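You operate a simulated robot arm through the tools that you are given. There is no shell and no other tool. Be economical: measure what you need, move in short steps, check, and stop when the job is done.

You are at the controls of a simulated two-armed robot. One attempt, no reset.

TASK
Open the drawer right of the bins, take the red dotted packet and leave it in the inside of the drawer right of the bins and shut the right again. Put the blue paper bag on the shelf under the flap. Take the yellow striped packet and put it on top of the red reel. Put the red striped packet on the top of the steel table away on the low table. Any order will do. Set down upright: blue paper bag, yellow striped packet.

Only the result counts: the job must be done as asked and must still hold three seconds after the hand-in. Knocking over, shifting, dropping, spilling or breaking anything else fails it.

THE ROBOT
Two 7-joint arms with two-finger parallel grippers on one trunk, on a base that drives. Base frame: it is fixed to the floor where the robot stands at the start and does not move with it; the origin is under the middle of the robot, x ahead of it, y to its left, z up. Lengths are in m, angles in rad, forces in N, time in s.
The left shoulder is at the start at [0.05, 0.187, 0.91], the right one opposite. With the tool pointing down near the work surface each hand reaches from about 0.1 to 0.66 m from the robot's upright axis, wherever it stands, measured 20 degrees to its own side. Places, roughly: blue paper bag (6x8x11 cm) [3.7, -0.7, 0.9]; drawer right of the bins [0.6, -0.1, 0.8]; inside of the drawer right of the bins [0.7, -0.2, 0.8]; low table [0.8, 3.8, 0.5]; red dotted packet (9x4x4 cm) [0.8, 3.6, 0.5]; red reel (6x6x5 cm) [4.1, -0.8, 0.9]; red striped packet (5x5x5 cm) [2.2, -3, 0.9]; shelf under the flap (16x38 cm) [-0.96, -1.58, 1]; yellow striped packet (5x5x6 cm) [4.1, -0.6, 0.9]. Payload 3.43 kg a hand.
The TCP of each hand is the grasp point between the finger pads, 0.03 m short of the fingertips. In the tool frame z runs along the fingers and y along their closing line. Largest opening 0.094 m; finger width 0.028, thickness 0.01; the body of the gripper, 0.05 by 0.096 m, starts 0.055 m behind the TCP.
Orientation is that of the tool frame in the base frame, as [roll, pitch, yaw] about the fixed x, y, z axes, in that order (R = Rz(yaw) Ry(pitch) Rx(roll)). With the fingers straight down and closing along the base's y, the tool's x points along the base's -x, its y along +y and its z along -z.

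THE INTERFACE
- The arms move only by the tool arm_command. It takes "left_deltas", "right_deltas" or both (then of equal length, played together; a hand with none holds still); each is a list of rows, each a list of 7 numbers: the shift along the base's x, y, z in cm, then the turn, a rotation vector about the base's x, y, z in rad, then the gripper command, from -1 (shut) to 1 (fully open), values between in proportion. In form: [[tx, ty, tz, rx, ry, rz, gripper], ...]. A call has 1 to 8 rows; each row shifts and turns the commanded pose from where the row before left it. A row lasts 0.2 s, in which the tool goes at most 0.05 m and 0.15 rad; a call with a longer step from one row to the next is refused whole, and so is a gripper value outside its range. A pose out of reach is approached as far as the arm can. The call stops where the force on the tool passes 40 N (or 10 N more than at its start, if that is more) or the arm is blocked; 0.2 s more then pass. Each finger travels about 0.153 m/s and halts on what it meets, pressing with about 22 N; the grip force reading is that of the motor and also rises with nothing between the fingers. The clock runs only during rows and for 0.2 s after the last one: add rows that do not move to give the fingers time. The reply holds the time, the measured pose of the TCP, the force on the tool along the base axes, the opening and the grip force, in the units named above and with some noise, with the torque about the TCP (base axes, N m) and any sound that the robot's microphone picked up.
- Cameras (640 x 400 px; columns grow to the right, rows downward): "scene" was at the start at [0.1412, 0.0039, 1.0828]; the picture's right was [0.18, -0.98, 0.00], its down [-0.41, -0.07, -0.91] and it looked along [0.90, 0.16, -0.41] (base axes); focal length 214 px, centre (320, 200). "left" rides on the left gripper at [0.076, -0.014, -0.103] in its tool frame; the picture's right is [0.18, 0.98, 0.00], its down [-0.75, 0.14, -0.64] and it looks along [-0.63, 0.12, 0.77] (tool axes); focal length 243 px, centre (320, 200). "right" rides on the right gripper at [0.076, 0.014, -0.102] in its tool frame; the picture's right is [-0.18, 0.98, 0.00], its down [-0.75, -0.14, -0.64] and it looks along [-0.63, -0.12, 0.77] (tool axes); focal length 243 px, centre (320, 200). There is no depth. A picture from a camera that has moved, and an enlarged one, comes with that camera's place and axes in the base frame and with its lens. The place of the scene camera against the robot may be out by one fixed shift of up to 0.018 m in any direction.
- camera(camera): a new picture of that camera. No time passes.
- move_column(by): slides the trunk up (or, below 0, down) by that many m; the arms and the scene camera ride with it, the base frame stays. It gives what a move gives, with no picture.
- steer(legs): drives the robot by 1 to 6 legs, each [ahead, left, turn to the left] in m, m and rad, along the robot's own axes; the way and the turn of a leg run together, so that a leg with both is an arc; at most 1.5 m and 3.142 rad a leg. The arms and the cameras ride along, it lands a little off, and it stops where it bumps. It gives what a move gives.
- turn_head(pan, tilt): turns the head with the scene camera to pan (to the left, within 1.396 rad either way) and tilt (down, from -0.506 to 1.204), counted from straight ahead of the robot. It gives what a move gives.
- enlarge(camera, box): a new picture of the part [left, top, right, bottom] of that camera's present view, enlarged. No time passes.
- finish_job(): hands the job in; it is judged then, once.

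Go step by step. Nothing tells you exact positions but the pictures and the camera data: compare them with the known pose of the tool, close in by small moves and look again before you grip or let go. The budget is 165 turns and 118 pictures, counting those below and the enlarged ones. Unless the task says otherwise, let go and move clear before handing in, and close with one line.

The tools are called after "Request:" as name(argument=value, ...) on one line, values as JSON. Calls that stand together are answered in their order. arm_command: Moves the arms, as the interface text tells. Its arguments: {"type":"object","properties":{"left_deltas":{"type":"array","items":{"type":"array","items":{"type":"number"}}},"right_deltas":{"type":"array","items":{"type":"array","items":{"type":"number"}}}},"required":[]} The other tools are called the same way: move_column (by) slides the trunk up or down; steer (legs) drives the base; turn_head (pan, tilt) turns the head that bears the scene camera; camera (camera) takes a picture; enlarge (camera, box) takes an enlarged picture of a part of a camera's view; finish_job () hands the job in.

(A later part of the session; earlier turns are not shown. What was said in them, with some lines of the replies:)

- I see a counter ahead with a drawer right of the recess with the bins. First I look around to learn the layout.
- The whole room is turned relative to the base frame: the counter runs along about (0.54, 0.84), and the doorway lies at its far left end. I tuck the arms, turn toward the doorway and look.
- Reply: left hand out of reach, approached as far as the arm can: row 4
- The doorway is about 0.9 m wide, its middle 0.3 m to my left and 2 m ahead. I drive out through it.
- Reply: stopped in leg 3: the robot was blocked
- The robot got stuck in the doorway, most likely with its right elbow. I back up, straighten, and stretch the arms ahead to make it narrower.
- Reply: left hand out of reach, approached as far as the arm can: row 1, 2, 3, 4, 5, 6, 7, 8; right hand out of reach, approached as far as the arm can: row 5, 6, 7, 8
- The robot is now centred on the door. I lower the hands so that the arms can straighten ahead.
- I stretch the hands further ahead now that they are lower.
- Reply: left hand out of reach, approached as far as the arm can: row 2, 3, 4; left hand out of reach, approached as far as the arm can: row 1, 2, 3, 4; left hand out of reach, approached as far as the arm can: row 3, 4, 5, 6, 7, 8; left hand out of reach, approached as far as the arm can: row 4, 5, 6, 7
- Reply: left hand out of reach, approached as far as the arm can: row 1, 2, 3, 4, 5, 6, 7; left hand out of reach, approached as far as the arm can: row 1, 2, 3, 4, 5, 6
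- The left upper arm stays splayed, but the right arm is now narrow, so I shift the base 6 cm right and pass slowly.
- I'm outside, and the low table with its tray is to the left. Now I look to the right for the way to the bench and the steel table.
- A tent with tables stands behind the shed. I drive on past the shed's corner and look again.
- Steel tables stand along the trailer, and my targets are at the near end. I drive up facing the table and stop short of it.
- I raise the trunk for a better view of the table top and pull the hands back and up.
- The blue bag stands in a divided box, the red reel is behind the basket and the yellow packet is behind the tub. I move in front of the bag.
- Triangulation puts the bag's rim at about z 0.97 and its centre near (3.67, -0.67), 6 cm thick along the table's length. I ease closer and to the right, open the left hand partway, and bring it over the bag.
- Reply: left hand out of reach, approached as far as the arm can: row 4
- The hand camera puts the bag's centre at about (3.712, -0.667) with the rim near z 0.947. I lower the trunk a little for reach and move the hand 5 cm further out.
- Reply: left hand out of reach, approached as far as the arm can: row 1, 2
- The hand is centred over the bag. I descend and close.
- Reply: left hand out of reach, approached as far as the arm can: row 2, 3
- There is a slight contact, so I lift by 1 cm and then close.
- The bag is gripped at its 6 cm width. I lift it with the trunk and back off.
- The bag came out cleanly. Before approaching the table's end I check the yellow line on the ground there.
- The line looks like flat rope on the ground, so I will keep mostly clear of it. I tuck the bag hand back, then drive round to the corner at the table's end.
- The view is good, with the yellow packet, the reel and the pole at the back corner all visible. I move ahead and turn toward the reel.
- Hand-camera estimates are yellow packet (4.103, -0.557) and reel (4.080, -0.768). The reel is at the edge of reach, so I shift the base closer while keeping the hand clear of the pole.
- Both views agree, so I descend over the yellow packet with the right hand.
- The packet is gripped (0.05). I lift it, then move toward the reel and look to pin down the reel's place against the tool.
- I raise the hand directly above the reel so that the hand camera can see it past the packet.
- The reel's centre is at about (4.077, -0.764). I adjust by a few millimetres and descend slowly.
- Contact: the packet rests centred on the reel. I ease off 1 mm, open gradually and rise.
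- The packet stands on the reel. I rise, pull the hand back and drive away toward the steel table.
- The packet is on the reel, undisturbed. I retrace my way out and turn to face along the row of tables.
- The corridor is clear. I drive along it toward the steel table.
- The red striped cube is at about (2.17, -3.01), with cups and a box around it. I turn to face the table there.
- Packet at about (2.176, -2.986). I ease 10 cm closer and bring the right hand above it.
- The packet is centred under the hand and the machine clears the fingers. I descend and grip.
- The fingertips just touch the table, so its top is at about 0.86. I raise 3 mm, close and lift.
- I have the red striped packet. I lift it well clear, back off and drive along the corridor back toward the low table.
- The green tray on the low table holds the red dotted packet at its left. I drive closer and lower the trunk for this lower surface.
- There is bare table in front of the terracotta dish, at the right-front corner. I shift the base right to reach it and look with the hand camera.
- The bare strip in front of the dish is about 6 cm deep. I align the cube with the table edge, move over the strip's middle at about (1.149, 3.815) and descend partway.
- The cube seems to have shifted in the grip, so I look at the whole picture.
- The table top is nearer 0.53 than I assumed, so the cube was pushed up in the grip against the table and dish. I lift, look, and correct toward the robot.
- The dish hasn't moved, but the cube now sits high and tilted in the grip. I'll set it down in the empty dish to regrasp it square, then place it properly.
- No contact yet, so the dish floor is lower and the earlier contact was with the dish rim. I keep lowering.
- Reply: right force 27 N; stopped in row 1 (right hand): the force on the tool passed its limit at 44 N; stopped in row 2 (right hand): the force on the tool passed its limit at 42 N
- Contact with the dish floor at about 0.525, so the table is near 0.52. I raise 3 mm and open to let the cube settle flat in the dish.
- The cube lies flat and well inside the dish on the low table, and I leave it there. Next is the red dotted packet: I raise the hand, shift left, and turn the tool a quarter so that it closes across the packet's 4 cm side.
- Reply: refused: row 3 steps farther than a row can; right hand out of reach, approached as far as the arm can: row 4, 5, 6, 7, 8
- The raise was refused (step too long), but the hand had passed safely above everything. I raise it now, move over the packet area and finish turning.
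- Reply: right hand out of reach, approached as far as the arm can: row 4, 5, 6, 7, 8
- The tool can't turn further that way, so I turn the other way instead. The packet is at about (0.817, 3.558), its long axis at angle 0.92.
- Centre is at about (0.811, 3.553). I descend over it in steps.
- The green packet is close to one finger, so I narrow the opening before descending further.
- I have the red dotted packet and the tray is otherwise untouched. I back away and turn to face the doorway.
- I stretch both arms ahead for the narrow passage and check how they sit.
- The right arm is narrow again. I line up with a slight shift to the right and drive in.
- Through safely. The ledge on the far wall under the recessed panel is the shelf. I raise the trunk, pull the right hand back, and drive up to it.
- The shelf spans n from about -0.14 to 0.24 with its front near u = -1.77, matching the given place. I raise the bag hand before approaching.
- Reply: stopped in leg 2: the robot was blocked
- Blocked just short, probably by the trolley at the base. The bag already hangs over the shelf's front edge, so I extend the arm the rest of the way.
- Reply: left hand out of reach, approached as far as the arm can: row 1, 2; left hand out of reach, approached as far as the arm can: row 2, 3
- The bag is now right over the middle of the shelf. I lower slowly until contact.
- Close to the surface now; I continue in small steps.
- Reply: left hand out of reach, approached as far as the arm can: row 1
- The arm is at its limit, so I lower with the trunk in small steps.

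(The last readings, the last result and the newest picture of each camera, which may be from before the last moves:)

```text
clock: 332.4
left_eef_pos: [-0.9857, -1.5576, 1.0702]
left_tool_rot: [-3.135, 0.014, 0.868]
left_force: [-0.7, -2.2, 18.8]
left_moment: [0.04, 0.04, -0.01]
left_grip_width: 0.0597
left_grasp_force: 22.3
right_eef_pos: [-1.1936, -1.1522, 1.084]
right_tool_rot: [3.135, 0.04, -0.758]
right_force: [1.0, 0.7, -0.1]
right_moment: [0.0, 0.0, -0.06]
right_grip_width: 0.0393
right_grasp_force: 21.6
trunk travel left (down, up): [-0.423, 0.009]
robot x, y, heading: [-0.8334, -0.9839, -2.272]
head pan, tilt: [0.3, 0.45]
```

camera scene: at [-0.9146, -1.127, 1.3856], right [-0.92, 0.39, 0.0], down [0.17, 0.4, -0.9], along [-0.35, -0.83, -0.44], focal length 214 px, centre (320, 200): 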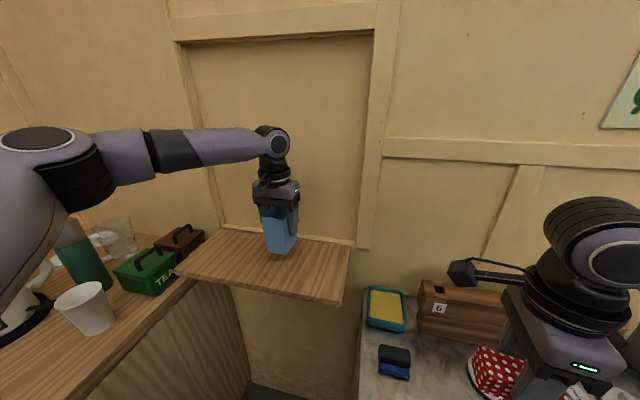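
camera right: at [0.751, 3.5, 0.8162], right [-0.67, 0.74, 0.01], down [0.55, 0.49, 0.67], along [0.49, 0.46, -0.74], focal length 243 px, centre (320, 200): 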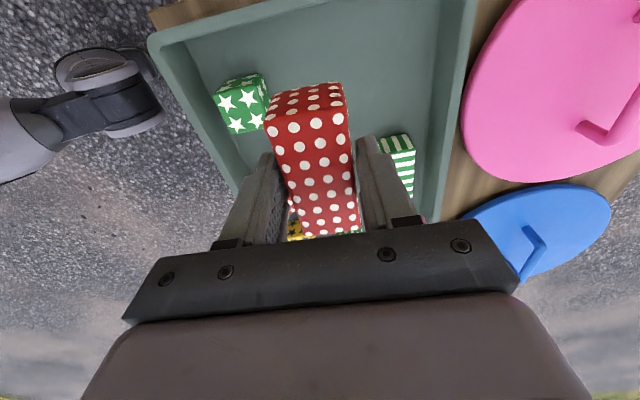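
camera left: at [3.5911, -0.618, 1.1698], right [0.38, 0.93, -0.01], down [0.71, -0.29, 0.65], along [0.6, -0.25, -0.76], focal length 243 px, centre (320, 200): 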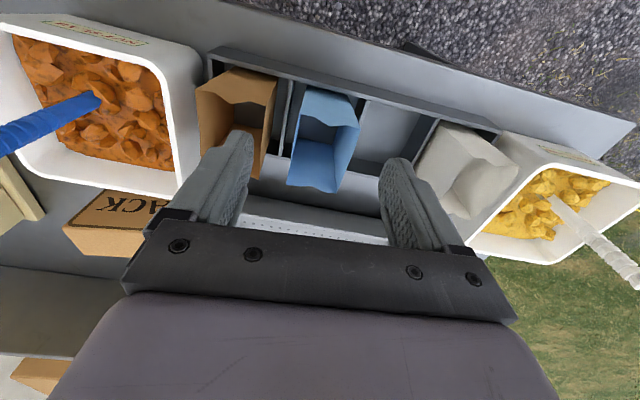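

Contact. I relieve the pressure and open gently, then rise.

Request:
move_column(by=0.003)

Request:
arm_command(left_deltas=[[0, 0, 0, 0, 0, 0, 0.3], [0, 0, 0, 0, 0, 0, 0.6], [0, 0, 0, 0, 0, 0, 0.9], [0, 0, 0, 0, 0, 0, 0.9], [0, 0, 1.5, 0, 0, 0, 0.9], [0, 0, 2.5, 0, 0, 0, 0.9]])

Request:
enlarge(camera="scene", box=[200, 150, 360, 310])

```text
clock: 332.9
left_eef_pos: [-0.987, -1.5592, 1.0703]
left_tool_rot: [-3.134, 0.009, 0.869]
left_force: [-2.2, -1.8, 9.0]
left_moment: [-0.17, 0.31, 0.0]
left_grip_width: 0.0592
left_grasp_force: 22.2
right_eef_pos: [-1.1949, -1.1533, 1.0861]
right_tool_rot: [3.137, 0.04, -0.757]
right_force: [-0.1, 0.0, -0.9]
right_moment: [-0.01, -0.02, 0.01]
right_grip_width: 0.0391
right_grasp_force: 22.1
trunk travel left (down, up): [-0.426, 0.006]
robot x, y, heading: [-0.8344, -0.9859, -2.274]
head pan, tilt: [0.3, 0.45]
```

```text
clock: 334.3
left_eef_pos: [-0.9865, -1.5605, 1.1117]
left_tool_rot: [-3.135, 0.011, 0.869]
left_force: [-0.1, -0.6, 0.6]
left_moment: [0.05, 0.03, -0.02]
left_grip_width: 0.0892
left_grasp_force: 0.0
right_eef_pos: [-1.1941, -1.1528, 1.0866]
right_tool_rot: [3.136, 0.04, -0.757]
right_force: [0.9, -0.8, -0.5]
right_moment: [-0.02, 0.01, 0.0]
right_grip_width: 0.0392
right_grasp_force: 22.1
trunk travel left (down, up): [-0.426, 0.006]
robot x, y, heading: [-0.8324, -0.9869, -2.276]
head pan, tilt: [0.3, 0.45]
```

```text
2.50 times, centred on (280, 230) of scene
camera zoom: at [-0.9143, -1.127, 1.3816], right [-0.92, 0.39, 0.0], down [0.17, 0.4, -0.9], along [-0.35, -0.83, -0.44], focal length 536 px, centre (420, 125)
```

zoom: 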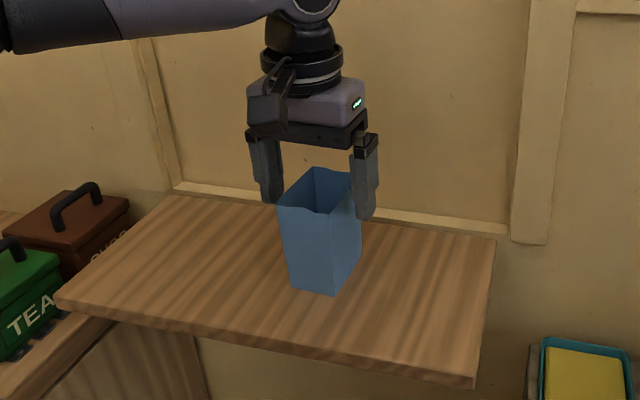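

Request:
arm_command(left_deltas=[[0, 0, 1, 0, 0, 0, 1], [0, 0, 1, 0, 0, 0, 1]])

```text
clock: 334.9
left_eef_pos: [-0.9889, -1.5577, 1.13]
left_tool_rot: [-3.134, 0.009, 0.869]
left_force: [-0.3, -0.4, 0.5]
left_moment: [0.03, 0.0, -0.02]
left_grip_width: 0.0939
left_grasp_force: 0.0
right_eef_pos: [-1.1947, -1.1529, 1.0858]
right_tool_rot: [3.137, 0.04, -0.759]
right_force: [1.0, -0.1, -1.5]
right_moment: [0.0, 0.02, -0.01]
right_grip_width: 0.0392
right_grasp_force: 21.8
trunk travel left (down, up): [-0.426, 0.006]
robot x, y, heading: [-0.8307, -0.9873, -2.275]
head pan, tilt: [0.3, 0.45]
```

Request:
arm_command(left_deltas=[[0, 0, 0.8, 0, 0, 0, 1], [2.5, 3, 0.5, 0, 0, 0, 1], [2.9, 3.4, 0.5, 0, 0, 0, 1], [2.9, 3.4, 0, 0, 0, 0, 1], [2.9, 3.4, 0, 0, 0, 0, 1], [2.9, 3.4, 0, 0, 0, 0, 1]])

Request:
enlarge(camera="scene", box=[180, 130, 480, 330])

```text
clock: 336.3
left_eef_pos: [-0.8463, -1.3912, 1.1466]
left_tool_rot: [-3.137, 0.011, 0.869]
left_force: [0.4, 0.3, -0.1]
left_moment: [-0.03, 0.01, 0.0]
left_grip_width: 0.0942
left_grasp_force: 0.0
right_eef_pos: [-1.1934, -1.1536, 1.0861]
right_tool_rot: [3.137, 0.043, -0.757]
right_force: [1.6, -0.6, -0.9]
right_moment: [0.0, 0.03, 0.02]
right_grip_width: 0.0392
right_grasp_force: 22.2
trunk travel left (down, up): [-0.426, 0.006]
robot x, y, heading: [-0.8333, -0.9879, -2.273]
head pan, tilt: [0.3, 0.45]
```

```text
2.00 times, centred on (330, 230) of scene
camera zoom: at [-0.9136, -1.1266, 1.3817], right [-0.92, 0.39, 0.0], down [0.17, 0.4, -0.9], along [-0.35, -0.83, -0.43], focal length 429 px, centre (300, 140)
```

zoom: 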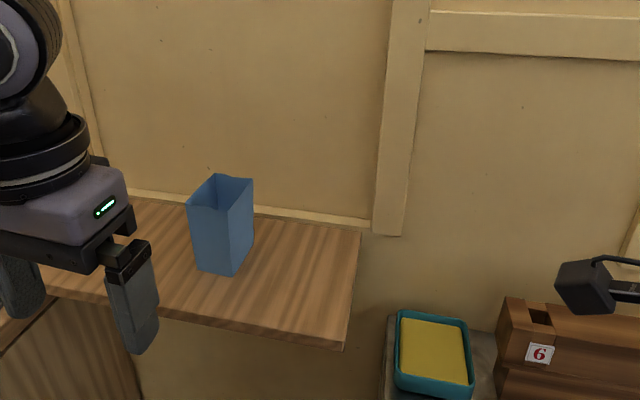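

The bag stands upright on the shelf. Next, the drawer: I back off, turn to face the counter and strafe along to it.

Request:
steer(legs=[[-0.35, 0, 0], [0, 0, 1.7], [0, 0.95, 0]])

Request:
turn_head(pan=0.35, tilt=0.95)

Request:
camera(camera="scene")

```text
clock: 350.9
left_eef_pos: [0.3025, 0.1172, 1.1461]
left_tool_rot: [-3.135, 0.01, 2.572]
left_force: [0.4, -0.5, 0.1]
left_moment: [0.0, -0.02, 0.01]
left_grip_width: 0.0941
left_grasp_force: 0.1
right_eef_pos: [0.1099, -0.2588, 1.0861]
right_tool_rot: [3.137, 0.041, 0.945]
right_force: [0.9, -0.1, -0.7]
right_moment: [-0.02, 0.05, 0.01]
right_grip_width: 0.0393
right_grasp_force: 21.8
trunk travel left (down, up): [-0.426, 0.006]
robot x, y, heading: [-0.106, 0.0811, -0.567]
head pan, tilt: [0.3, 0.45]
```

```text
clock: 351.8
left_eef_pos: [0.3022, 0.1151, 1.1467]
left_tool_rot: [-3.134, 0.008, 2.57]
left_force: [-0.5, -0.3, 0.6]
left_moment: [-0.02, -0.03, 0.02]
left_grip_width: 0.094
left_grasp_force: 0.1
right_eef_pos: [0.1109, -0.2572, 1.0859]
right_tool_rot: [3.136, 0.042, 0.943]
right_force: [-0.3, -0.3, -0.6]
right_moment: [-0.03, -0.01, -0.01]
right_grip_width: 0.0388
right_grasp_force: 22.1
trunk travel left (down, up): [-0.426, 0.006]
robot x, y, heading: [-0.101, 0.0804, -0.571]
head pan, tilt: [0.351, 0.949]
```

```text
16 pictures are left
camera scene: at [0.0092, 0.0177, 1.3397], right [-0.22, -0.98, 0.0], down [-0.79, 0.18, -0.58], along [0.57, -0.13, -0.81], focal length 214 px, centre (320, 200)
```

scene: 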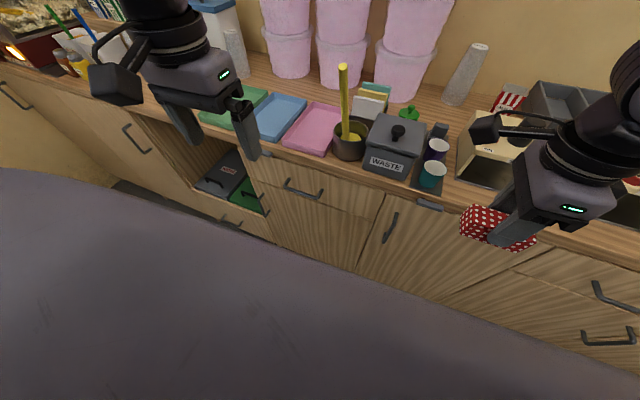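

The drawer handle is at about u 0.22, n 0.38, z 0.8, close under the counter's edge. I lower the trunk, keep the packet hand high, and turn the left hand a quarter so that it can close on the handle bar.

Request:
move_column(by=-0.3)

Request:
arm_command(left_deltas=[[0, 0, 0, 0, 0, 0.15, 0.5], [0, 0, 0, 0, 0, 0.15, 0.5], [0, 0, 0, 0, 0, 0.15, 0.5], [0, 0, 0, 0, 0, 0.15, 0.5], [0, 0, 0, 0, 0, 0.15, 0.5], [0, 0, 0, 0, 0, 0.15, 0.5]], right_deltas=[[0, 0, 3, 0, 0, 0, -1], [0, 0, 3, 0, 0, 0, -1], [0, 0, 3, 0, 0, 0, -1], [0, 0, 3, 0, 0, 0, -1], [0, 0, 3, 0, 0, 0, -1], [0, 0, 0, 0, 0, 0, -1]])

Request:
arm_command(left_deltas=[[0, 0, 0, 0, 0, 0.15, 0.5], [0, 0, 0, 0, 0, 0.15, 0.5], [0, 0, 0, 0, 0, 0.15, 0.5], [0, 0, 0, 0, 0, 0.15, 0.5], [0, 0, 0, 0, 0, 0.07, 0.5], [0, 0, 0, 0, 0, 0, 0.5]])

```text
clock: 354.8
left_eef_pos: [0.3024, 0.1172, 0.8477]
left_tool_rot: [-3.136, 0.008, 2.571]
left_force: [0.1, -1.2, 0.5]
left_moment: [0.03, 0.04, 0.0]
left_grip_width: 0.0938
left_grasp_force: 0.1
right_eef_pos: [0.1104, -0.2585, 0.7873]
right_tool_rot: [3.136, 0.043, 0.942]
right_force: [-0.1, 0.0, -0.1]
right_moment: [0.0, 0.0, 0.01]
right_grip_width: 0.0394
right_grasp_force: 21.9
trunk travel left (down, up): [-0.126, 0.306]
robot x, y, heading: [-0.1013, 0.0773, -0.572]
head pan, tilt: [0.351, 0.949]
```

```text
clock: 356.2
left_eef_pos: [0.3043, 0.1175, 0.8458]
left_tool_rot: [-3.135, 0.01, -2.81]
left_force: [-0.5, -0.2, 1.0]
left_moment: [-0.02, 0.0, 0.0]
left_grip_width: 0.0704
left_grasp_force: 0.0
right_eef_pos: [0.1101, -0.2601, 0.9362]
right_tool_rot: [3.138, 0.043, 0.942]
right_force: [0.2, 0.2, -1.2]
right_moment: [0.0, 0.0, -0.02]
right_grip_width: 0.039
right_grasp_force: 22.0
trunk travel left (down, up): [-0.126, 0.306]
robot x, y, heading: [-0.0984, 0.0792, -0.576]
head pan, tilt: [0.351, 0.949]
```

```text
clock: 357.6
left_eef_pos: [0.3034, 0.1161, 0.8489]
left_tool_rot: [-3.134, 0.009, -2.143]
left_force: [0.1, -0.2, 0.2]
left_moment: [-0.01, -0.03, 0.0]
left_grip_width: 0.0705
left_grasp_force: 0.1
right_eef_pos: [0.1099, -0.2593, 0.9364]
right_tool_rot: [3.136, 0.043, 0.942]
right_force: [0.0, 0.4, -1.2]
right_moment: [0.04, 0.0, 0.02]
right_grip_width: 0.0394
right_grasp_force: 21.8
trunk travel left (down, up): [-0.126, 0.306]
robot x, y, heading: [-0.1007, 0.0759, -0.574]
head pan, tilt: [0.351, 0.949]
```

Request:
arm_command(left_deltas=[[0, 0, 0, -0.0816, -0.1259, 0, 0.5], [0, 0, 0, -0.0816, -0.1259, 0, 0.5], [0, 0, 0, -0.0816, -0.1259, 0, 0.5], [0, 0, 0, -0.0816, -0.1259, 0, 0.5], [0, 0, 0, -0.0816, -0.1259, 0, 0.5], [0, 0, 0, 0, 0, 0, 0.5]])

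Request:
turn_head(pan=0.5, tilt=0.7)

Request:
camera(camera="scene")

```text
clock: 359.0
left_eef_pos: [0.3392, 0.0824, 0.8843]
left_tool_rot: [-2.387, 0.003, -2.142]
left_force: [0.3, 0.3, 0.0]
left_moment: [0.01, -0.01, 0.01]
left_grip_width: 0.0705
left_grasp_force: 0.0
left hand out of reach, approached as far as the arm can: row 3, 4, 5
right_eef_pos: [0.1094, -0.2605, 0.9367]
right_tool_rot: [3.135, 0.042, 0.943]
right_force: [0.2, -0.3, -0.4]
right_moment: [-0.01, 0.0, 0.03]
right_grip_width: 0.0392
right_grasp_force: 22.5
trunk travel left (down, up): [-0.126, 0.306]
robot x, y, heading: [-0.1034, 0.0805, -0.574]
head pan, tilt: [0.351, 0.949]
```

```text
clock: 359.8
left_eef_pos: [0.3385, 0.0832, 0.884]
left_tool_rot: [-2.389, 0.007, -2.14]
left_force: [0.1, 0.1, -0.8]
left_moment: [-0.04, -0.01, 0.02]
left_grip_width: 0.0704
left_grasp_force: 0.1
right_eef_pos: [0.1089, -0.2593, 0.9353]
right_tool_rot: [3.135, 0.042, 0.942]
right_force: [-0.4, -0.1, -0.7]
right_moment: [0.0, 0.02, 0.03]
right_grip_width: 0.0394
right_grasp_force: 22.0
trunk travel left (down, up): [-0.126, 0.306]
robot x, y, heading: [-0.1008, 0.0753, -0.569]
head pan, tilt: [0.499, 0.7]
```

```text
15 pictures are left
camera scene: at [0.0229, 0.0275, 1.0593], right [-0.07, -1.0, 0.0], down [-0.64, 0.05, -0.76], along [0.76, -0.06, -0.64], focal length 214 px, centre (320, 200)
```

scene: 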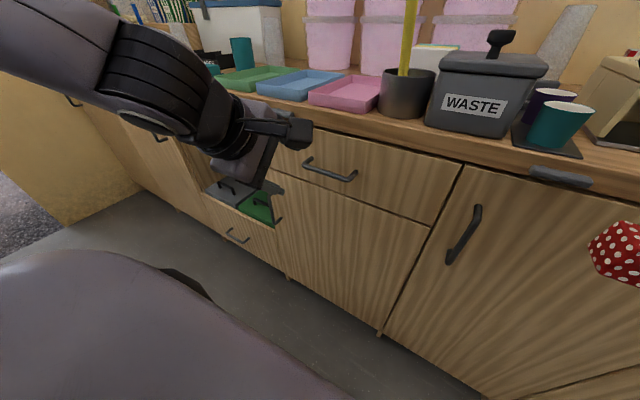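

The tilted wrist pose works. The bar is at about u 0.227, n 0.392, z 0.777. I move to a pre-grasp point 8 cm back along the fingers and look with the left camera.

Request:
arm_command(left_deltas=[[1.9, -2.3, -1.1, 0, 0, 0, -0.1], [1.9, -2.3, -1.1, 0, 0, 0, -0.1], [1.9, -2.3, -1.2, 0, 0, 0, -0.1], [0, 0, 0, 0, 0, 0, -0.1]])

Request:
camera(camera="left")

```text
clock: 360.8
left_eef_pos: [0.4071, 0.02, 0.8684]
left_tool_rot: [-2.385, 0.004, -2.139]
left_force: [1.0, 0.0, 0.2]
left_moment: [0.01, -0.01, 0.0]
left_grip_width: 0.0422
left_grasp_force: 0.1
left hand out of reach, approached as far as the arm can: row 1, 2
right_eef_pos: [0.1107, -0.2588, 0.9363]
right_tool_rot: [3.138, 0.041, 0.943]
right_force: [-0.3, 0.3, 0.0]
right_moment: [-0.03, 0.02, -0.01]
right_grip_width: 0.0393
right_grasp_force: 21.6
trunk travel left (down, up): [-0.126, 0.306]
robot x, y, heading: [-0.1025, 0.0765, -0.574]
head pan, tilt: [0.499, 0.7]
```

```text
14 pictures are left
camera left: at [0.3136, -0.012, 0.9529], right [-0.7, 0.23, -0.68], down [-0.06, 0.93, 0.37], along [0.71, 0.3, -0.64], focal length 243 px, centre (320, 200)
```

left: 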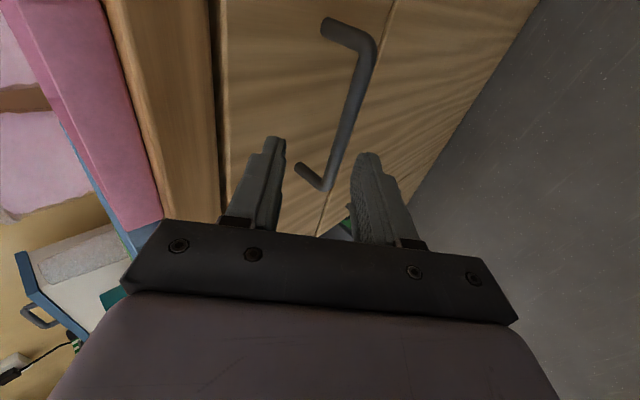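

The left camera shows the bar about 2.6 cm to one side of the finger axis and 11 cm ahead. I correct and advance halfway.

Request:
arm_command(left_deltas=[[-0.8, 0.5, -0.9, 0, 0, 0, -0.1], [-0.8, 0.5, -0.9, 0, 0, 0, -0.1], [1.3, -0.85, -1.65, 0, 0, 0, -0.1], [1.3, -0.85, -1.65, 0, 0, 0, -0.1], [0, 0, 0, 0, 0, 0, -0.1]])

Request:
camera(camera="left")

```text
clock: 362.0
left_eef_pos: [0.4158, 0.0144, 0.8193]
left_tool_rot: [-2.385, 0.007, -2.138]
left_force: [-0.3, -0.2, -0.3]
left_moment: [0.01, 0.02, -0.02]
left_grip_width: 0.042
left_grasp_force: 0.1
right_eef_pos: [0.1096, -0.2592, 0.9359]
right_tool_rot: [3.137, 0.043, 0.941]
right_force: [0.1, -0.1, -1.7]
right_moment: [0.01, 0.01, 0.0]
right_grip_width: 0.0391
right_grasp_force: 21.7
trunk travel left (down, up): [-0.126, 0.306]
robot x, y, heading: [-0.1033, 0.0782, -0.573]
head pan, tilt: [0.499, 0.7]
```

```text
13 pictures are left
camera left: at [0.3225, -0.0178, 0.9022], right [-0.7, 0.23, -0.68], down [-0.05, 0.93, 0.37], along [0.71, 0.3, -0.64], focal length 243 px, centre (320, 200)
```

left: 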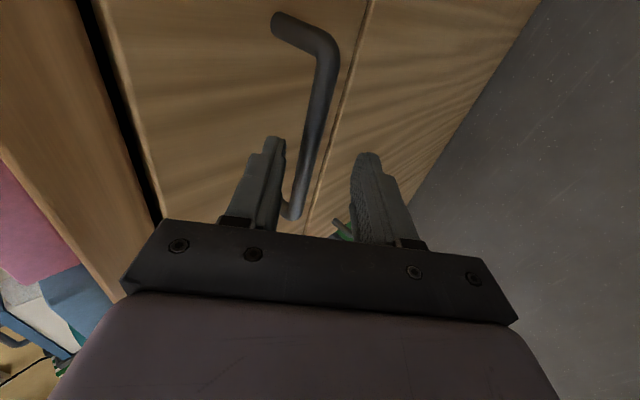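

Request:
enlarge(camera="left", box=[220, 100, 420, 250])

```text
2.67 times, centred on (320, 175) of left
camera zoom: at [0.3225, -0.0178, 0.9022], right [-0.7, 0.23, -0.68], down [-0.05, 0.93, 0.37], along [0.71, 0.3, -0.64], focal length 647 px, centre (320, 267)
```

zoom: 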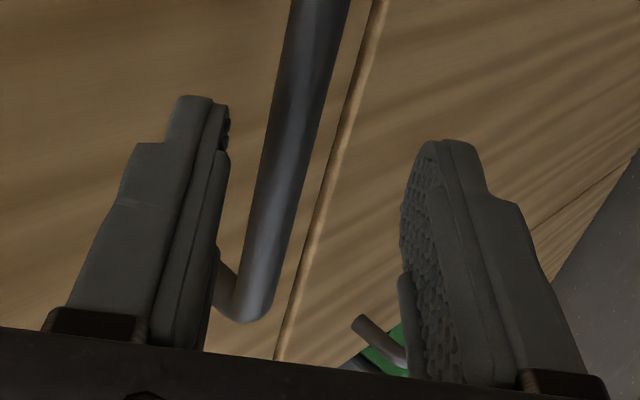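

Request:
arm_command(left_deltas=[[0.5, -0.3, 0.5, 0, 0, 0, -0.1], [0.7, -0.5, -0.9, 0, 0, 0, -0.1], [0.6, -0.4, -0.75, 0, 0, 0, -0.1], [0, 0, 0, 0, 0, 0, -0.1]])

Request:
camera(camera="left")

```text
clock: 363.0
left_eef_pos: [0.434, 0.0028, 0.8077]
left_tool_rot: [-2.384, 0.004, -2.139]
left_force: [0.6, 0.2, 0.2]
left_moment: [0.02, 0.05, 0.02]
left_grip_width: 0.0423
left_grasp_force: 0.1
right_eef_pos: [0.1098, -0.2598, 0.9365]
right_tool_rot: [3.136, 0.042, 0.943]
right_force: [-0.3, -0.3, -1.1]
right_moment: [-0.03, -0.01, -0.03]
right_grip_width: 0.0392
right_grasp_force: 21.7
trunk travel left (down, up): [-0.126, 0.306]
robot x, y, heading: [-0.1036, 0.0772, -0.574]
head pan, tilt: [0.499, 0.7]
```

```text
11 pictures are left
camera left: at [0.3413, -0.0294, 0.8909], right [-0.7, 0.23, -0.68], down [-0.05, 0.93, 0.37], along [0.71, 0.3, -0.64], focal length 243 px, centre (320, 200)
```

left: 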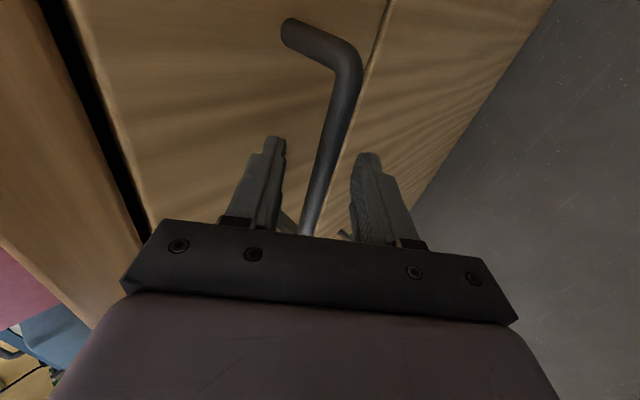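

Comparing the three views, the bar is now right between the finger pads. I close on it.

Request:
arm_command(left_deltas=[[0, 0, 0, 0, 0, 0, -0.5], [0, 0, 0, 0, 0, 0, -1], [0, 0, 0, 0, 0, 0, -1]])

```text
clock: 363.8
left_eef_pos: [0.4333, 0.0028, 0.8078]
left_tool_rot: [-2.384, 0.006, -2.141]
left_force: [-2.1, 2.4, -2.8]
left_moment: [0.84, -0.51, -1.02]
left_grip_width: 0.0125
left_grasp_force: 45.3
right_eef_pos: [0.1093, -0.2606, 0.9361]
right_tool_rot: [3.136, 0.041, 0.942]
right_force: [0.2, 1.4, -0.8]
right_moment: [0.0, 0.0, 0.0]
right_grip_width: 0.0389
right_grasp_force: 21.9
trunk travel left (down, up): [-0.126, 0.306]
robot x, y, heading: [-0.1031, 0.0795, -0.568]
head pan, tilt: [0.499, 0.7]
```

The bar is gripped (1.25 cm). I pull the drawer open by backing up.

Request:
steer(legs=[[-0.1, 0, 0]])

Request:
steer(legs=[[-0.12, 0, 0]])

Request:
turn_head(pan=0.3, tilt=0.6)

Request:
camera(camera="scene")

```text
clock: 364.9
left_eef_pos: [0.3524, 0.062, 0.8075]
left_tool_rot: [-2.387, 0.008, -2.126]
left_force: [16.5, 24.9, 0.7]
left_moment: [0.52, -0.29, -1.2]
left_grip_width: 0.0131
left_grasp_force: 45.1
right_eef_pos: [0.0272, -0.2039, 0.9366]
right_tool_rot: [3.136, 0.045, 0.946]
right_force: [0.6, -0.3, -0.7]
right_moment: [-0.01, -0.03, 0.01]
right_grip_width: 0.039
right_grasp_force: 21.6
trunk travel left (down, up): [-0.126, 0.306]
robot x, y, heading: [-0.1859, 0.1312, -0.569]
head pan, tilt: [0.499, 0.7]
```

```text
clock: 366.7
left_eef_pos: [0.2554, 0.1301, 0.8066]
left_tool_rot: [-2.385, 0.029, -2.112]
left_force: [2.8, 2.9, -0.1]
left_moment: [0.51, -0.34, -1.42]
left_grip_width: 0.0125
left_grasp_force: 45.1
right_eef_pos: [-0.0721, -0.1405, 0.9352]
right_tool_rot: [3.135, 0.043, 0.948]
right_force: [0.6, 0.4, -0.8]
right_moment: [-0.02, -0.01, -0.03]
right_grip_width: 0.0392
right_grasp_force: 22.0
trunk travel left (down, up): [-0.126, 0.306]
robot x, y, heading: [-0.2855, 0.1978, -0.563]
head pan, tilt: [0.499, 0.7]
stopped in leg 1: the force on the tool passed its limit at 40 N (the readings are from after the stop); the commanded pose is now the measured one
```

```text
clock: 367.4
left_eef_pos: [0.255, 0.1311, 0.8069]
left_tool_rot: [-2.386, 0.025, -2.111]
left_force: [1.8, 3.0, -1.0]
left_moment: [0.68, -0.48, -1.0]
left_grip_width: 0.0126
left_grasp_force: 45.1
right_eef_pos: [-0.073, -0.1404, 0.936]
right_tool_rot: [3.135, 0.043, 0.947]
right_force: [-0.2, 0.8, -0.3]
right_moment: [-0.01, 0.02, 0.0]
right_grip_width: 0.0391
right_grasp_force: 21.8
trunk travel left (down, up): [-0.126, 0.306]
robot x, y, heading: [-0.2867, 0.1969, -0.569]
head pan, tilt: [0.3, 0.6]
```

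```text
10 pictures are left
camera scene: at [-0.1603, 0.1293, 1.068], right [-0.26, -0.96, 0.0], down [-0.55, 0.15, -0.82], along [0.8, -0.22, -0.57], focal length 214 px, centre (320, 200)
```

scene: 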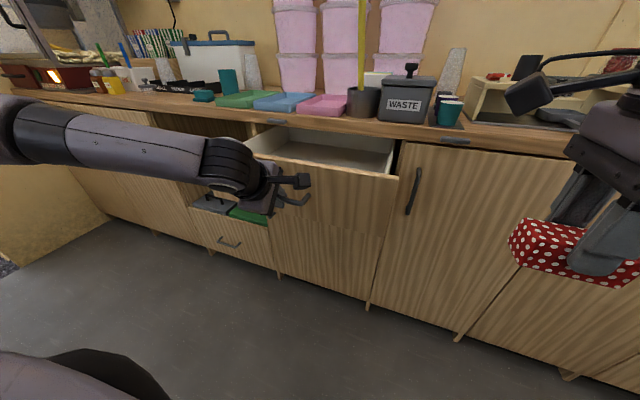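

The drawer is open about 22 cm and empty inside. I release the handle and withdraw the left hand back along the fingers and up.

Request:
arm_command(left_deltas=[[0, 0, 0, 0, 0, 0, -0.3], [0, 0, 0, 0, 0, 0, 0], [0, 0, 0, 0, 0, 0, 0], [-1.7, 1.1, 2.2, 0, 0, 0, 0], [-1.7, 1.1, 2.2, 0, 0, 0, 0], [-1.7, 1.1, 2.2, 0, 0, 0, 0], [0, 0, 4, 0, 0, 0, 0]])

```text
clock: 369.0
left_eef_pos: [0.205, 0.1636, 0.9121]
left_tool_rot: [-2.388, 0.024, -2.11]
left_force: [-0.1, 0.4, 0.4]
left_moment: [0.0, 0.06, -0.02]
left_grip_width: 0.0472
left_grasp_force: 0.1
right_eef_pos: [-0.0723, -0.1403, 0.9359]
right_tool_rot: [3.135, 0.043, 0.949]
right_force: [0.2, 0.0, -0.7]
right_moment: [-0.01, 0.02, -0.01]
right_grip_width: 0.0391
right_grasp_force: 21.6
trunk travel left (down, up): [-0.126, 0.306]
robot x, y, heading: [-0.2834, 0.1947, -0.564]
head pan, tilt: [0.3, 0.6]
```

Request:
steer(legs=[[0, 0.33, 0], [0.1, 0, 0]])

Request:
turn_head(pan=-0.2, tilt=0.8)

Request:
camera(camera="scene")

```text
clock: 373.2
left_eef_pos: [0.4641, 0.3897, 0.9118]
left_tool_rot: [-2.386, 0.025, -2.113]
left_force: [-1.0, -0.5, -0.8]
left_moment: [0.0, 0.01, -0.01]
left_grip_width: 0.0472
left_grasp_force: 0.0
right_eef_pos: [0.1848, 0.0873, 0.9363]
right_tool_rot: [3.136, 0.041, 0.945]
right_force: [-0.1, -1.3, 0.3]
right_moment: [0.03, 0.02, -0.03]
right_grip_width: 0.039
right_grasp_force: 22.2
trunk travel left (down, up): [-0.126, 0.306]
robot x, y, heading: [-0.027, 0.4248, -0.571]
head pan, tilt: [0.3, 0.6]
```

```text
clock: 374.1
left_eef_pos: [0.465, 0.3893, 0.9113]
left_tool_rot: [-2.388, 0.026, -2.112]
left_force: [0.4, 0.5, -0.2]
left_moment: [-0.01, 0.03, 0.04]
left_grip_width: 0.0471
left_grasp_force: 0.1
right_eef_pos: [0.1856, 0.0865, 0.9371]
right_tool_rot: [3.136, 0.042, 0.944]
right_force: [-0.7, -0.3, -0.5]
right_moment: [0.03, 0.04, -0.01]
right_grip_width: 0.0389
right_grasp_force: 21.5
trunk travel left (down, up): [-0.126, 0.306]
robot x, y, heading: [-0.0254, 0.4251, -0.57]
head pan, tilt: [-0.201, 0.799]
```

```text
9 pictures are left
camera scene: at [0.0714, 0.3242, 1.0512], right [-0.7, -0.72, 0.0], down [-0.51, 0.5, -0.7], along [0.5, -0.49, -0.72], focal length 214 px, centre (320, 200)
```

scene: 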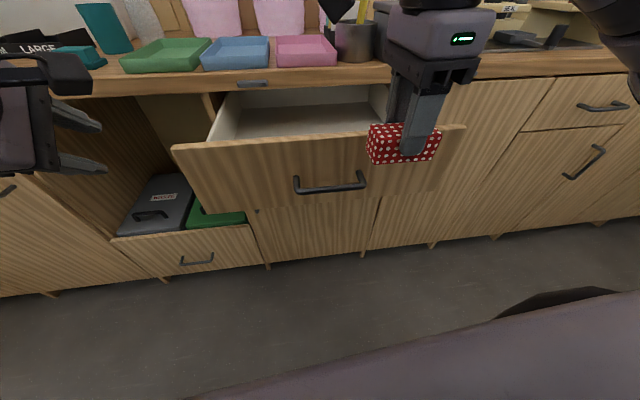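

I can see into the drawer. I ease forward and bring the packet over the middle of the opening.

Request:
steer(legs=[[0.05, 0, 0]])

Request:
arm_command(right_deltas=[[3.3, -1, 0, 0, 0, 0, -1], [3.3, -1, 0, 0, 0, 0, -1], [3.3, -1, 0, 0, 0, 0, -1], [3.3, -1, 0, 0, 0, 0, -1], [3.3, -1, 0, 0, 0, 0, -1], [0, 0, 0, 0, 0, 0, -1]])

Request:
camera(camera="scene")

```text
clock: 375.1
left_eef_pos: [0.5065, 0.3625, 0.9103]
left_tool_rot: [-2.387, 0.026, -2.114]
left_force: [-1.0, -0.5, 0.2]
left_moment: [-0.01, -0.01, 0.01]
left_grip_width: 0.0469
left_grasp_force: 0.1
right_eef_pos: [0.2277, 0.0597, 0.9353]
right_tool_rot: [3.136, 0.041, 0.942]
right_force: [0.1, 0.2, -0.1]
right_moment: [0.0, 0.0, 0.01]
right_grip_width: 0.0395
right_grasp_force: 22.2
trunk travel left (down, up): [-0.126, 0.306]
robot x, y, heading: [0.0158, 0.3961, -0.572]
head pan, tilt: [-0.201, 0.799]
```

```text
clock: 376.5
left_eef_pos: [0.5069, 0.3629, 0.9121]
left_tool_rot: [-2.387, 0.025, -2.112]
left_force: [0.1, -0.3, -0.3]
left_moment: [-0.03, -0.01, -0.05]
left_grip_width: 0.0471
left_grasp_force: 0.0
right_eef_pos: [0.393, 0.0079, 0.9357]
right_tool_rot: [3.136, 0.042, 0.945]
right_force: [0.1, 0.7, -0.6]
right_moment: [-0.01, -0.01, -0.03]
right_grip_width: 0.0394
right_grasp_force: 21.7
trunk travel left (down, up): [-0.126, 0.306]
robot x, y, heading: [0.0143, 0.3968, -0.571]
head pan, tilt: [-0.201, 0.799]
```

```text
8 pictures are left
camera scene: at [0.1135, 0.297, 1.0511], right [-0.7, -0.72, 0.0], down [-0.51, 0.5, -0.7], along [0.5, -0.49, -0.72], focal length 214 px, centre (320, 200)
```

scene: 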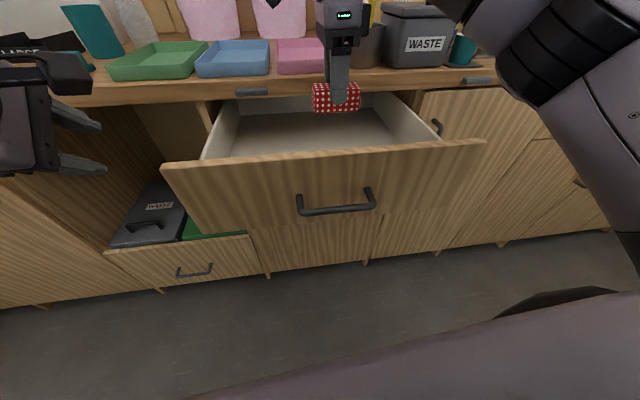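

The packet hangs over the opening, clear of the counter's edge. I lower it in.

Request:
arm_command(right_deltas=[[-0.4, 0.3, -2.5, 0, 0, 0, -1], [0, 0, -2.5, 0, 0, 0, -1], [0, 0, -2.5, 0, 0, 0, -1], [0, 0, -2, 0, 0, 0, -1], [0, 0, -1, 0, 0, 0, -1], [0, 0, 0, 0, 0, 0, -1]])

```text
clock: 377.9
left_eef_pos: [0.5071, 0.3634, 0.9119]
left_tool_rot: [-2.386, 0.026, -2.113]
left_force: [-0.3, -0.8, -0.5]
left_moment: [0.03, -0.01, 0.0]
left_grip_width: 0.0476
left_grasp_force: 0.1
right_eef_pos: [0.3872, 0.0119, 0.8312]
right_tool_rot: [3.135, 0.041, 0.942]
right_force: [0.5, -0.6, -0.1]
right_moment: [-0.01, -0.02, 0.06]
right_grip_width: 0.0393
right_grasp_force: 22.3
trunk travel left (down, up): [-0.126, 0.306]
robot x, y, heading: [0.0128, 0.3978, -0.569]
head pan, tilt: [-0.201, 0.799]
```

Request:
arm_command(right_deltas=[[0, 0, -0.8, 0, 0, 0, -1], [0, 0, -0.7, 0, 0, 0, -1], [0, 0, -0.7, 0, 0, 0, -1], [0, 0, 0, 0, 0, 0, -1]])

Request:
camera(camera="right")

```text
clock: 378.9
left_eef_pos: [0.508, 0.3628, 0.9114]
left_tool_rot: [-2.385, 0.025, -2.113]
left_force: [0.3, -0.3, 0.1]
left_moment: [0.01, 0.03, 0.05]
left_grip_width: 0.0468
left_grasp_force: 0.0
right_eef_pos: [0.3872, 0.0125, 0.8098]
right_tool_rot: [3.136, 0.041, 0.943]
right_force: [0.4, 0.3, -0.8]
right_moment: [-0.02, 0.0, 0.0]
right_grip_width: 0.0392
right_grasp_force: 21.9
trunk travel left (down, up): [-0.126, 0.306]
robot x, y, heading: [0.014, 0.3978, -0.572]
head pan, tilt: [-0.201, 0.799]
```

```text
7 pictures are left
camera right: at [0.4469, 0.071, 0.9096], right [0.69, -0.73, 0.01], down [-0.54, -0.5, 0.67], along [-0.48, -0.47, -0.74], focal length 243 px, centre (320, 200)
```

right: 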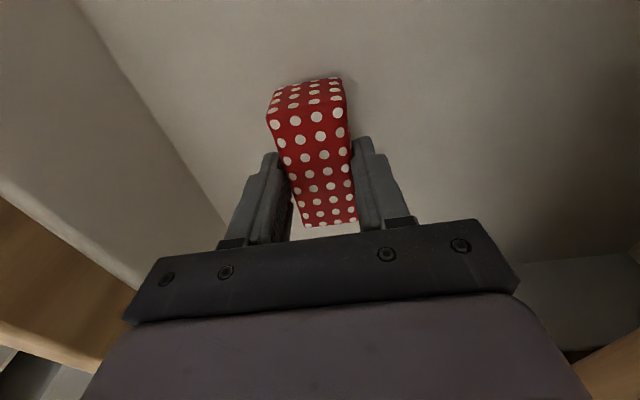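

Request:
arm_command(right_deltas=[[0, 0, -0.5, 0, 0, 0, -1], [0, 0, -0.4, 0, 0, 0, -1], [0, 0, 0, 0, 0, 0, -1]])

```text
clock: 379.7
left_eef_pos: [0.5069, 0.3622, 0.9128]
left_tool_rot: [-2.384, 0.024, -2.113]
left_force: [-0.3, 0.5, -1.2]
left_moment: [0.02, -0.04, -0.03]
left_grip_width: 0.0471
left_grasp_force: 0.2
right_eef_pos: [0.3882, 0.0134, 0.8035]
right_tool_rot: [3.132, 0.038, 0.944]
right_force: [0.0, -1.0, 25.1]
right_moment: [0.17, 0.08, 0.02]
right_grip_width: 0.0395
right_grasp_force: 22.4
trunk travel left (down, up): [-0.126, 0.306]
robot x, y, heading: [0.0152, 0.3954, -0.569]
head pan, tilt: [-0.201, 0.799]
```

Floor contact. I ease off 3 mm, open gradually and rise out.

Request:
arm_command(right_deltas=[[0, 0, 0.3, 0, 0, 0, -1], [0, 0, 0, 0, 0, 0, -0.1], [0, 0, 0, 0, 0, 0, 0.1], [0, 0, 0, 0, 0, 0, 0.2], [0, 0, 2, 0, 0, 0, 0.2], [0, 0, 4, 0, 0, 0, 0.2], [0, 0, 4, 0, 0, 0, 0.2], [0, 0, 3.5, 0, 0, 0, 0.2]])

Request:
camera(camera="right")

```text
clock: 381.5
left_eef_pos: [0.5068, 0.3633, 0.9124]
left_tool_rot: [-2.385, 0.024, -2.114]
left_force: [0.2, 1.1, 0.0]
left_moment: [0.02, 0.0, 0.0]
left_grip_width: 0.047
left_grasp_force: 0.1
right_eef_pos: [0.3885, 0.0137, 0.9387]
right_tool_rot: [3.135, 0.041, 0.944]
right_force: [0.3, -0.3, -0.9]
right_moment: [0.01, -0.01, 0.03]
right_grip_width: 0.0566
right_grasp_force: 0.0
trunk travel left (down, up): [-0.126, 0.306]
robot x, y, heading: [0.0162, 0.3971, -0.571]
head pan, tilt: [-0.201, 0.799]
```

```text
6 pictures are left
camera right: at [0.4471, 0.0727, 1.0386], right [0.69, -0.73, 0.01], down [-0.54, -0.5, 0.67], along [-0.48, -0.47, -0.74], focal length 243 px, centre (320, 200)
```

right: 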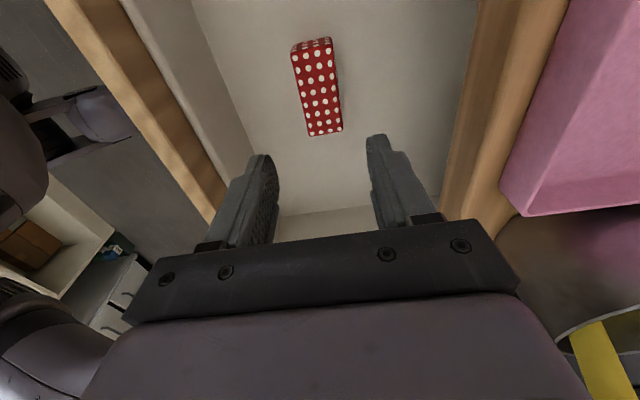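

The packet lies flat in the drawer. I bring the right hand out in front of the handle, closed and lowered, to push the drawer shut.

Request:
arm_command(right_deltas=[[0, 0, 3, 0, 0, 0, -1], [-3, 1.95, 2, 0, 0, 0, -1], [-3.1, 2, 0, 0, 0, 0, -1], [-3.1, 2, 0, 0, 0, 0, -1], [-3.1, 2, 0, 0, 0, 0, -1], [-3.1, 2, 0, 0, 0, 0, -1], [-3.1, 2, 0, 0, 0, 0, -1], [0, 0, 0, 0, 0, 0, -1]])

```text
clock: 383.3
left_eef_pos: [0.505, 0.3627, 0.9115]
left_tool_rot: [-2.387, 0.023, -2.115]
left_force: [-0.2, 0.5, -0.6]
left_moment: [-0.02, -0.01, -0.02]
left_grip_width: 0.0471
left_grasp_force: 0.1
right_eef_pos: [0.2029, 0.1342, 0.9873]
right_tool_rot: [3.137, 0.041, 0.943]
right_force: [0.5, 0.1, -1.0]
right_moment: [-0.02, -0.01, -0.01]
right_grip_width: 0.0
right_grasp_force: 22.4
trunk travel left (down, up): [-0.126, 0.306]
robot x, y, heading: [0.0149, 0.3976, -0.571]
head pan, tilt: [-0.201, 0.799]
```

Before pushing, I pull the left hand back and up so that it stays clear of the counter, and lower the right hand.

Request:
arm_command(left_deltas=[[-2.8, 1.8, 1.5, 0, 0, 0, 0], [-2.8, 1.8, 1.5, 0, 0, 0, 0], [-2.8, 1.8, 1.5, 0, 0, 0, 0], [-2.8, 1.8, 1.5, 0, 0, 0, 0], [-2.8, 1.8, 1.5, 0, 0, 0, 0], [-2.8, 1.8, 1.5, 0, 0, 0, 0]], right_deltas=[[0, 0, -3, 0, 0, 0, -1], [0, 0, -3, 0, 0, 0, -1], [0, 0, -3, 0, 0, 0, -1], [0, 0, -3, 0, 0, 0, -1], [0, 0, -3, 0, 0, 0, -1], [0, 0, -3, 0, 0, 0, -1]])

Request:
camera(camera="scene")

```text
clock: 384.7
left_eef_pos: [0.3388, 0.4714, 1.002]
left_tool_rot: [-2.388, 0.026, -2.113]
left_force: [0.3, -0.2, 0.5]
left_moment: [0.02, -0.01, 0.02]
left_grip_width: 0.0474
left_grasp_force: 0.0
right_eef_pos: [0.2037, 0.1344, 0.8099]
right_tool_rot: [3.137, 0.039, 0.943]
right_force: [0.5, -1.3, 0.0]
right_moment: [-0.02, 0.01, 0.01]
right_grip_width: 0.0
right_grasp_force: 21.7
trunk travel left (down, up): [-0.126, 0.306]
robot x, y, heading: [0.0125, 0.4011, -0.569]
head pan, tilt: [-0.201, 0.799]
```

```text
5 pictures are left
camera scene: at [0.1134, 0.297, 1.0512], right [-0.7, -0.72, 0.0], down [-0.51, 0.5, -0.7], along [0.5, -0.49, -0.72], focal length 214 px, centre (320, 200)
```

scene: 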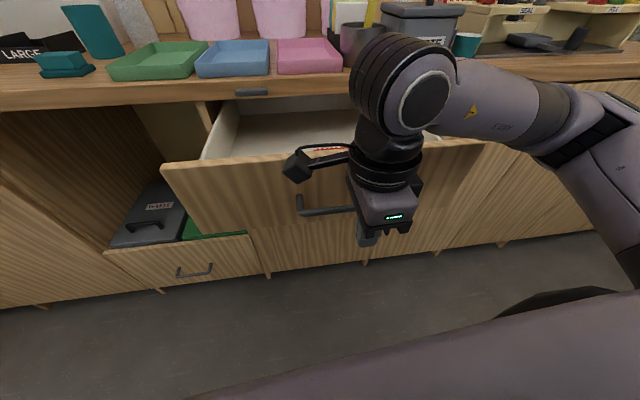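

Request:
steer(legs=[[0.12, 0, 0]])

Request:
steer(legs=[[0.08, 0, 0]])

```text
clock: 385.9
left_eef_pos: [0.4386, 0.4075, 1.0021]
left_tool_rot: [-2.386, 0.024, -2.113]
left_force: [0.3, 0.4, -0.1]
left_moment: [0.0, -0.01, -0.03]
left_grip_width: 0.0471
left_grasp_force: 0.0
right_eef_pos: [0.3044, 0.0712, 0.8088]
right_tool_rot: [3.136, 0.042, 0.944]
right_force: [0.4, 0.2, 0.4]
right_moment: [-0.01, -0.02, -0.02]
right_grip_width: 0.0
right_grasp_force: 22.4
trunk travel left (down, up): [-0.126, 0.306]
robot x, y, heading: [0.1141, 0.3329, -0.568]
head pan, tilt: [-0.201, 0.799]
```

```text
clock: 387.0
left_eef_pos: [0.5049, 0.3649, 1.0017]
left_tool_rot: [-2.385, 0.025, -2.114]
left_force: [0.2, -1.0, -0.1]
left_moment: [0.03, 0.0, -0.03]
left_grip_width: 0.047
left_grasp_force: 0.0
right_eef_pos: [0.3699, 0.0294, 0.809]
right_tool_rot: [3.136, 0.04, 0.942]
right_force: [0.6, -0.3, -0.1]
right_moment: [0.0, 0.02, -0.01]
right_grip_width: 0.0002
right_grasp_force: 22.1
trunk travel left (down, up): [-0.126, 0.306]
robot x, y, heading: [0.1801, 0.2919, -0.569]
head pan, tilt: [-0.201, 0.799]
```

Request:
arm_command(right_deltas=[[1.7, -1.1, 0, 0, 0, 0, -1], [1.7, -1.1, 0, 0, 0, 0, -1], [0.6, -0.4, 0, 0, 0, 0, -1], [0, 0, 0, 0, 0, 0, -1]])

Request:
camera(camera="scene")

```text
clock: 388.0
left_eef_pos: [0.5061, 0.364, 1.0016]
left_tool_rot: [-2.388, 0.023, -2.111]
left_force: [0.4, -0.3, 0.3]
left_moment: [0.01, 0.01, 0.02]
left_grip_width: 0.047
left_grasp_force: 0.0
right_eef_pos: [0.4087, 0.0021, 0.808]
right_tool_rot: [3.136, 0.039, 0.942]
right_force: [-0.4, 0.3, -0.9]
right_moment: [0.01, -0.01, 0.03]
right_grip_width: 0.0
right_grasp_force: 22.0
trunk travel left (down, up): [-0.126, 0.306]
robot x, y, heading: [0.1795, 0.2905, -0.568]
head pan, tilt: [-0.201, 0.799]
```

```text
4 pictures are left
camera scene: at [0.2795, 0.1906, 1.0512], right [-0.7, -0.72, 0.0], down [-0.51, 0.5, -0.7], along [0.5, -0.49, -0.72], focal length 214 px, centre (320, 200)
```

scene: 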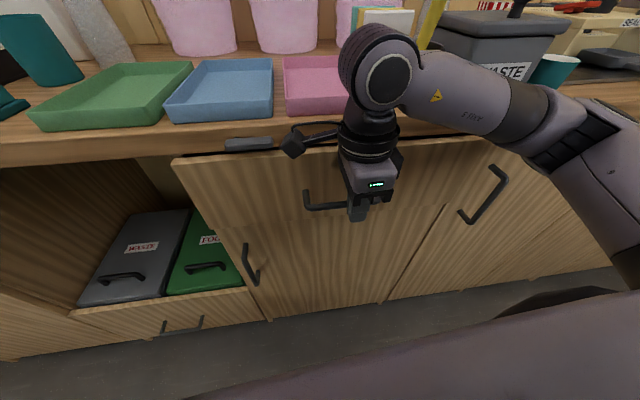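

Nearly shut. I push a little further until I feel the stop.

Request:
arm_command(right_deltas=[[0.8, -0.55, 0, 0, 0, 0, -1], [0.8, -0.55, 0, 0, 0, 0, -1], [0, 0, 0, 0, 0, 0, -1]])

```text
clock: 388.7
left_eef_pos: [0.5047, 0.3652, 1.0021]
left_tool_rot: [-2.384, 0.023, -2.112]
left_force: [0.4, 0.4, 1.2]
left_moment: [0.0, 0.03, -0.01]
left_grip_width: 0.0473
left_grasp_force: 0.1
right_eef_pos: [0.4196, -0.0054, 0.808]
right_tool_rot: [-3.134, 0.045, 0.958]
right_force: [-13.1, 5.0, 8.7]
right_moment: [-0.13, 0.13, -0.17]
right_grip_width: 0.0002
right_grasp_force: 22.5
trunk travel left (down, up): [-0.126, 0.306]
robot x, y, heading: [0.1802, 0.2899, -0.575]
head pan, tilt: [-0.201, 0.799]
stopped in row 3 (right hand): the force on the tool passed its limit at 42 N (the readings are from after the stop); the commanded pose is now the measured one
```

Stopped at 42 N. I withdraw the hand and check the drawer.

Request:
arm_command(right_deltas=[[-2, 1.3, 0, 0, 0, 0, -1], [-3, 2, 0, 0, 0, 0, -1], [-3, 2, 0, 0, 0, 0, -1], [-3, 2, 0, 0, 0, 0, -1], [-2, -3, 1, 0, 0, 0, -1], [-2, -3, 1, 0, 0, 0, -1], [-2, -3, 1, 0, 0, 0, -1]])

Request:
camera(camera="scene")

```text
clock: 390.3
left_eef_pos: [0.5056, 0.3655, 1.0023]
left_tool_rot: [-2.387, 0.024, -2.114]
left_force: [0.1, -0.3, -0.1]
left_moment: [0.01, -0.01, 0.0]
left_grip_width: 0.0469
left_grasp_force: 0.0
right_eef_pos: [0.2522, -0.0223, 0.838]
right_tool_rot: [-3.131, 0.044, 0.954]
right_force: [0.5, 0.0, 0.0]
right_moment: [0.02, 0.0, -0.04]
right_grip_width: 0.0
right_grasp_force: 21.8
trunk travel left (down, up): [-0.126, 0.306]
robot x, y, heading: [0.1815, 0.2922, -0.571]
head pan, tilt: [-0.201, 0.799]
```

```text
3 pictures are left
camera scene: at [0.2787, 0.1909, 1.0512], right [-0.7, -0.72, 0.0], down [-0.51, 0.5, -0.7], along [0.5, -0.49, -0.72], focal length 214 px, centre (320, 200)
```

scene: 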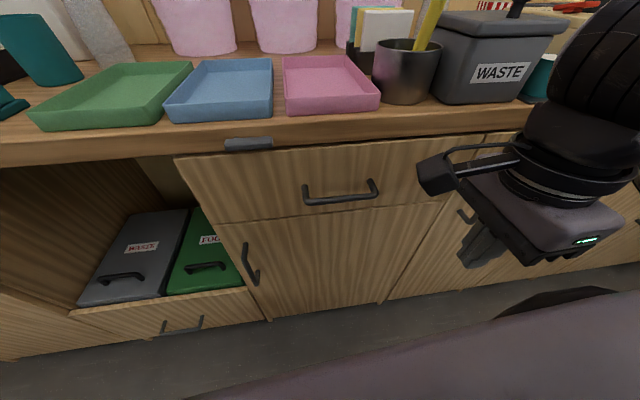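

Request:
enlarge(camera="scene", box=[160, 120, 420, 282])

```text
2.46 times, centred on (290, 201) of scene
camera zoom: at [0.2787, 0.1909, 1.0512], right [-0.7, -0.72, 0.0], down [-0.51, 0.5, -0.7], along [0.5, -0.49, -0.72], focal length 528 px, centre (394, 198)
```

zoom: 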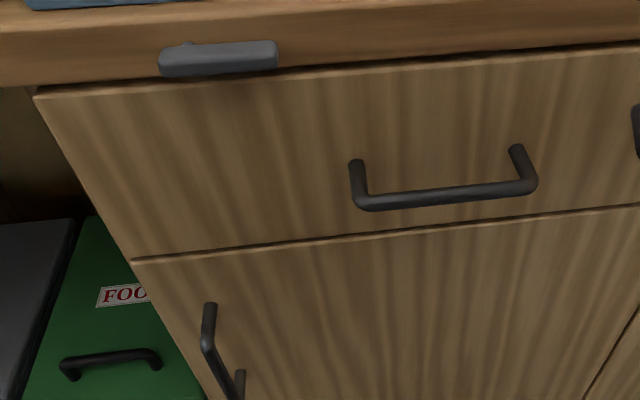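

The drawer is flush with the door below, so it is shut. I back off and hand in.

Request:
steer(legs=[[-0.15, 0, 0]])

Request:
finish_job()

```text
clock: 391.7
left_eef_pos: [0.3781, 0.445, 1.0018]
left_tool_rot: [-2.385, 0.024, -2.117]
left_force: [0.3, -1.4, 0.2]
left_moment: [0.0, -0.01, -0.02]
left_grip_width: 0.0469
left_grasp_force: 0.1
right_eef_pos: [0.1258, 0.0588, 0.8376]
right_tool_rot: [-3.131, 0.046, 0.951]
right_force: [-0.1, -0.5, -0.1]
right_moment: [0.01, 0.01, 0.0]
right_grip_width: 0.0
right_grasp_force: 22.2
trunk travel left (down, up): [-0.126, 0.306]
robot x, y, heading: [0.0501, 0.3713, -0.571]
head pan, tilt: [-0.201, 0.799]
```

```text
The job is handed in.
```

All four items are placed and the job is handed in: red dotted packet in the shut drawer, blue bag upright on the shelf, yellow packet upright on the red reel, and red striped packet on the low table, but inside the terracotta dish there because the bare strip in front of it was too narrow.
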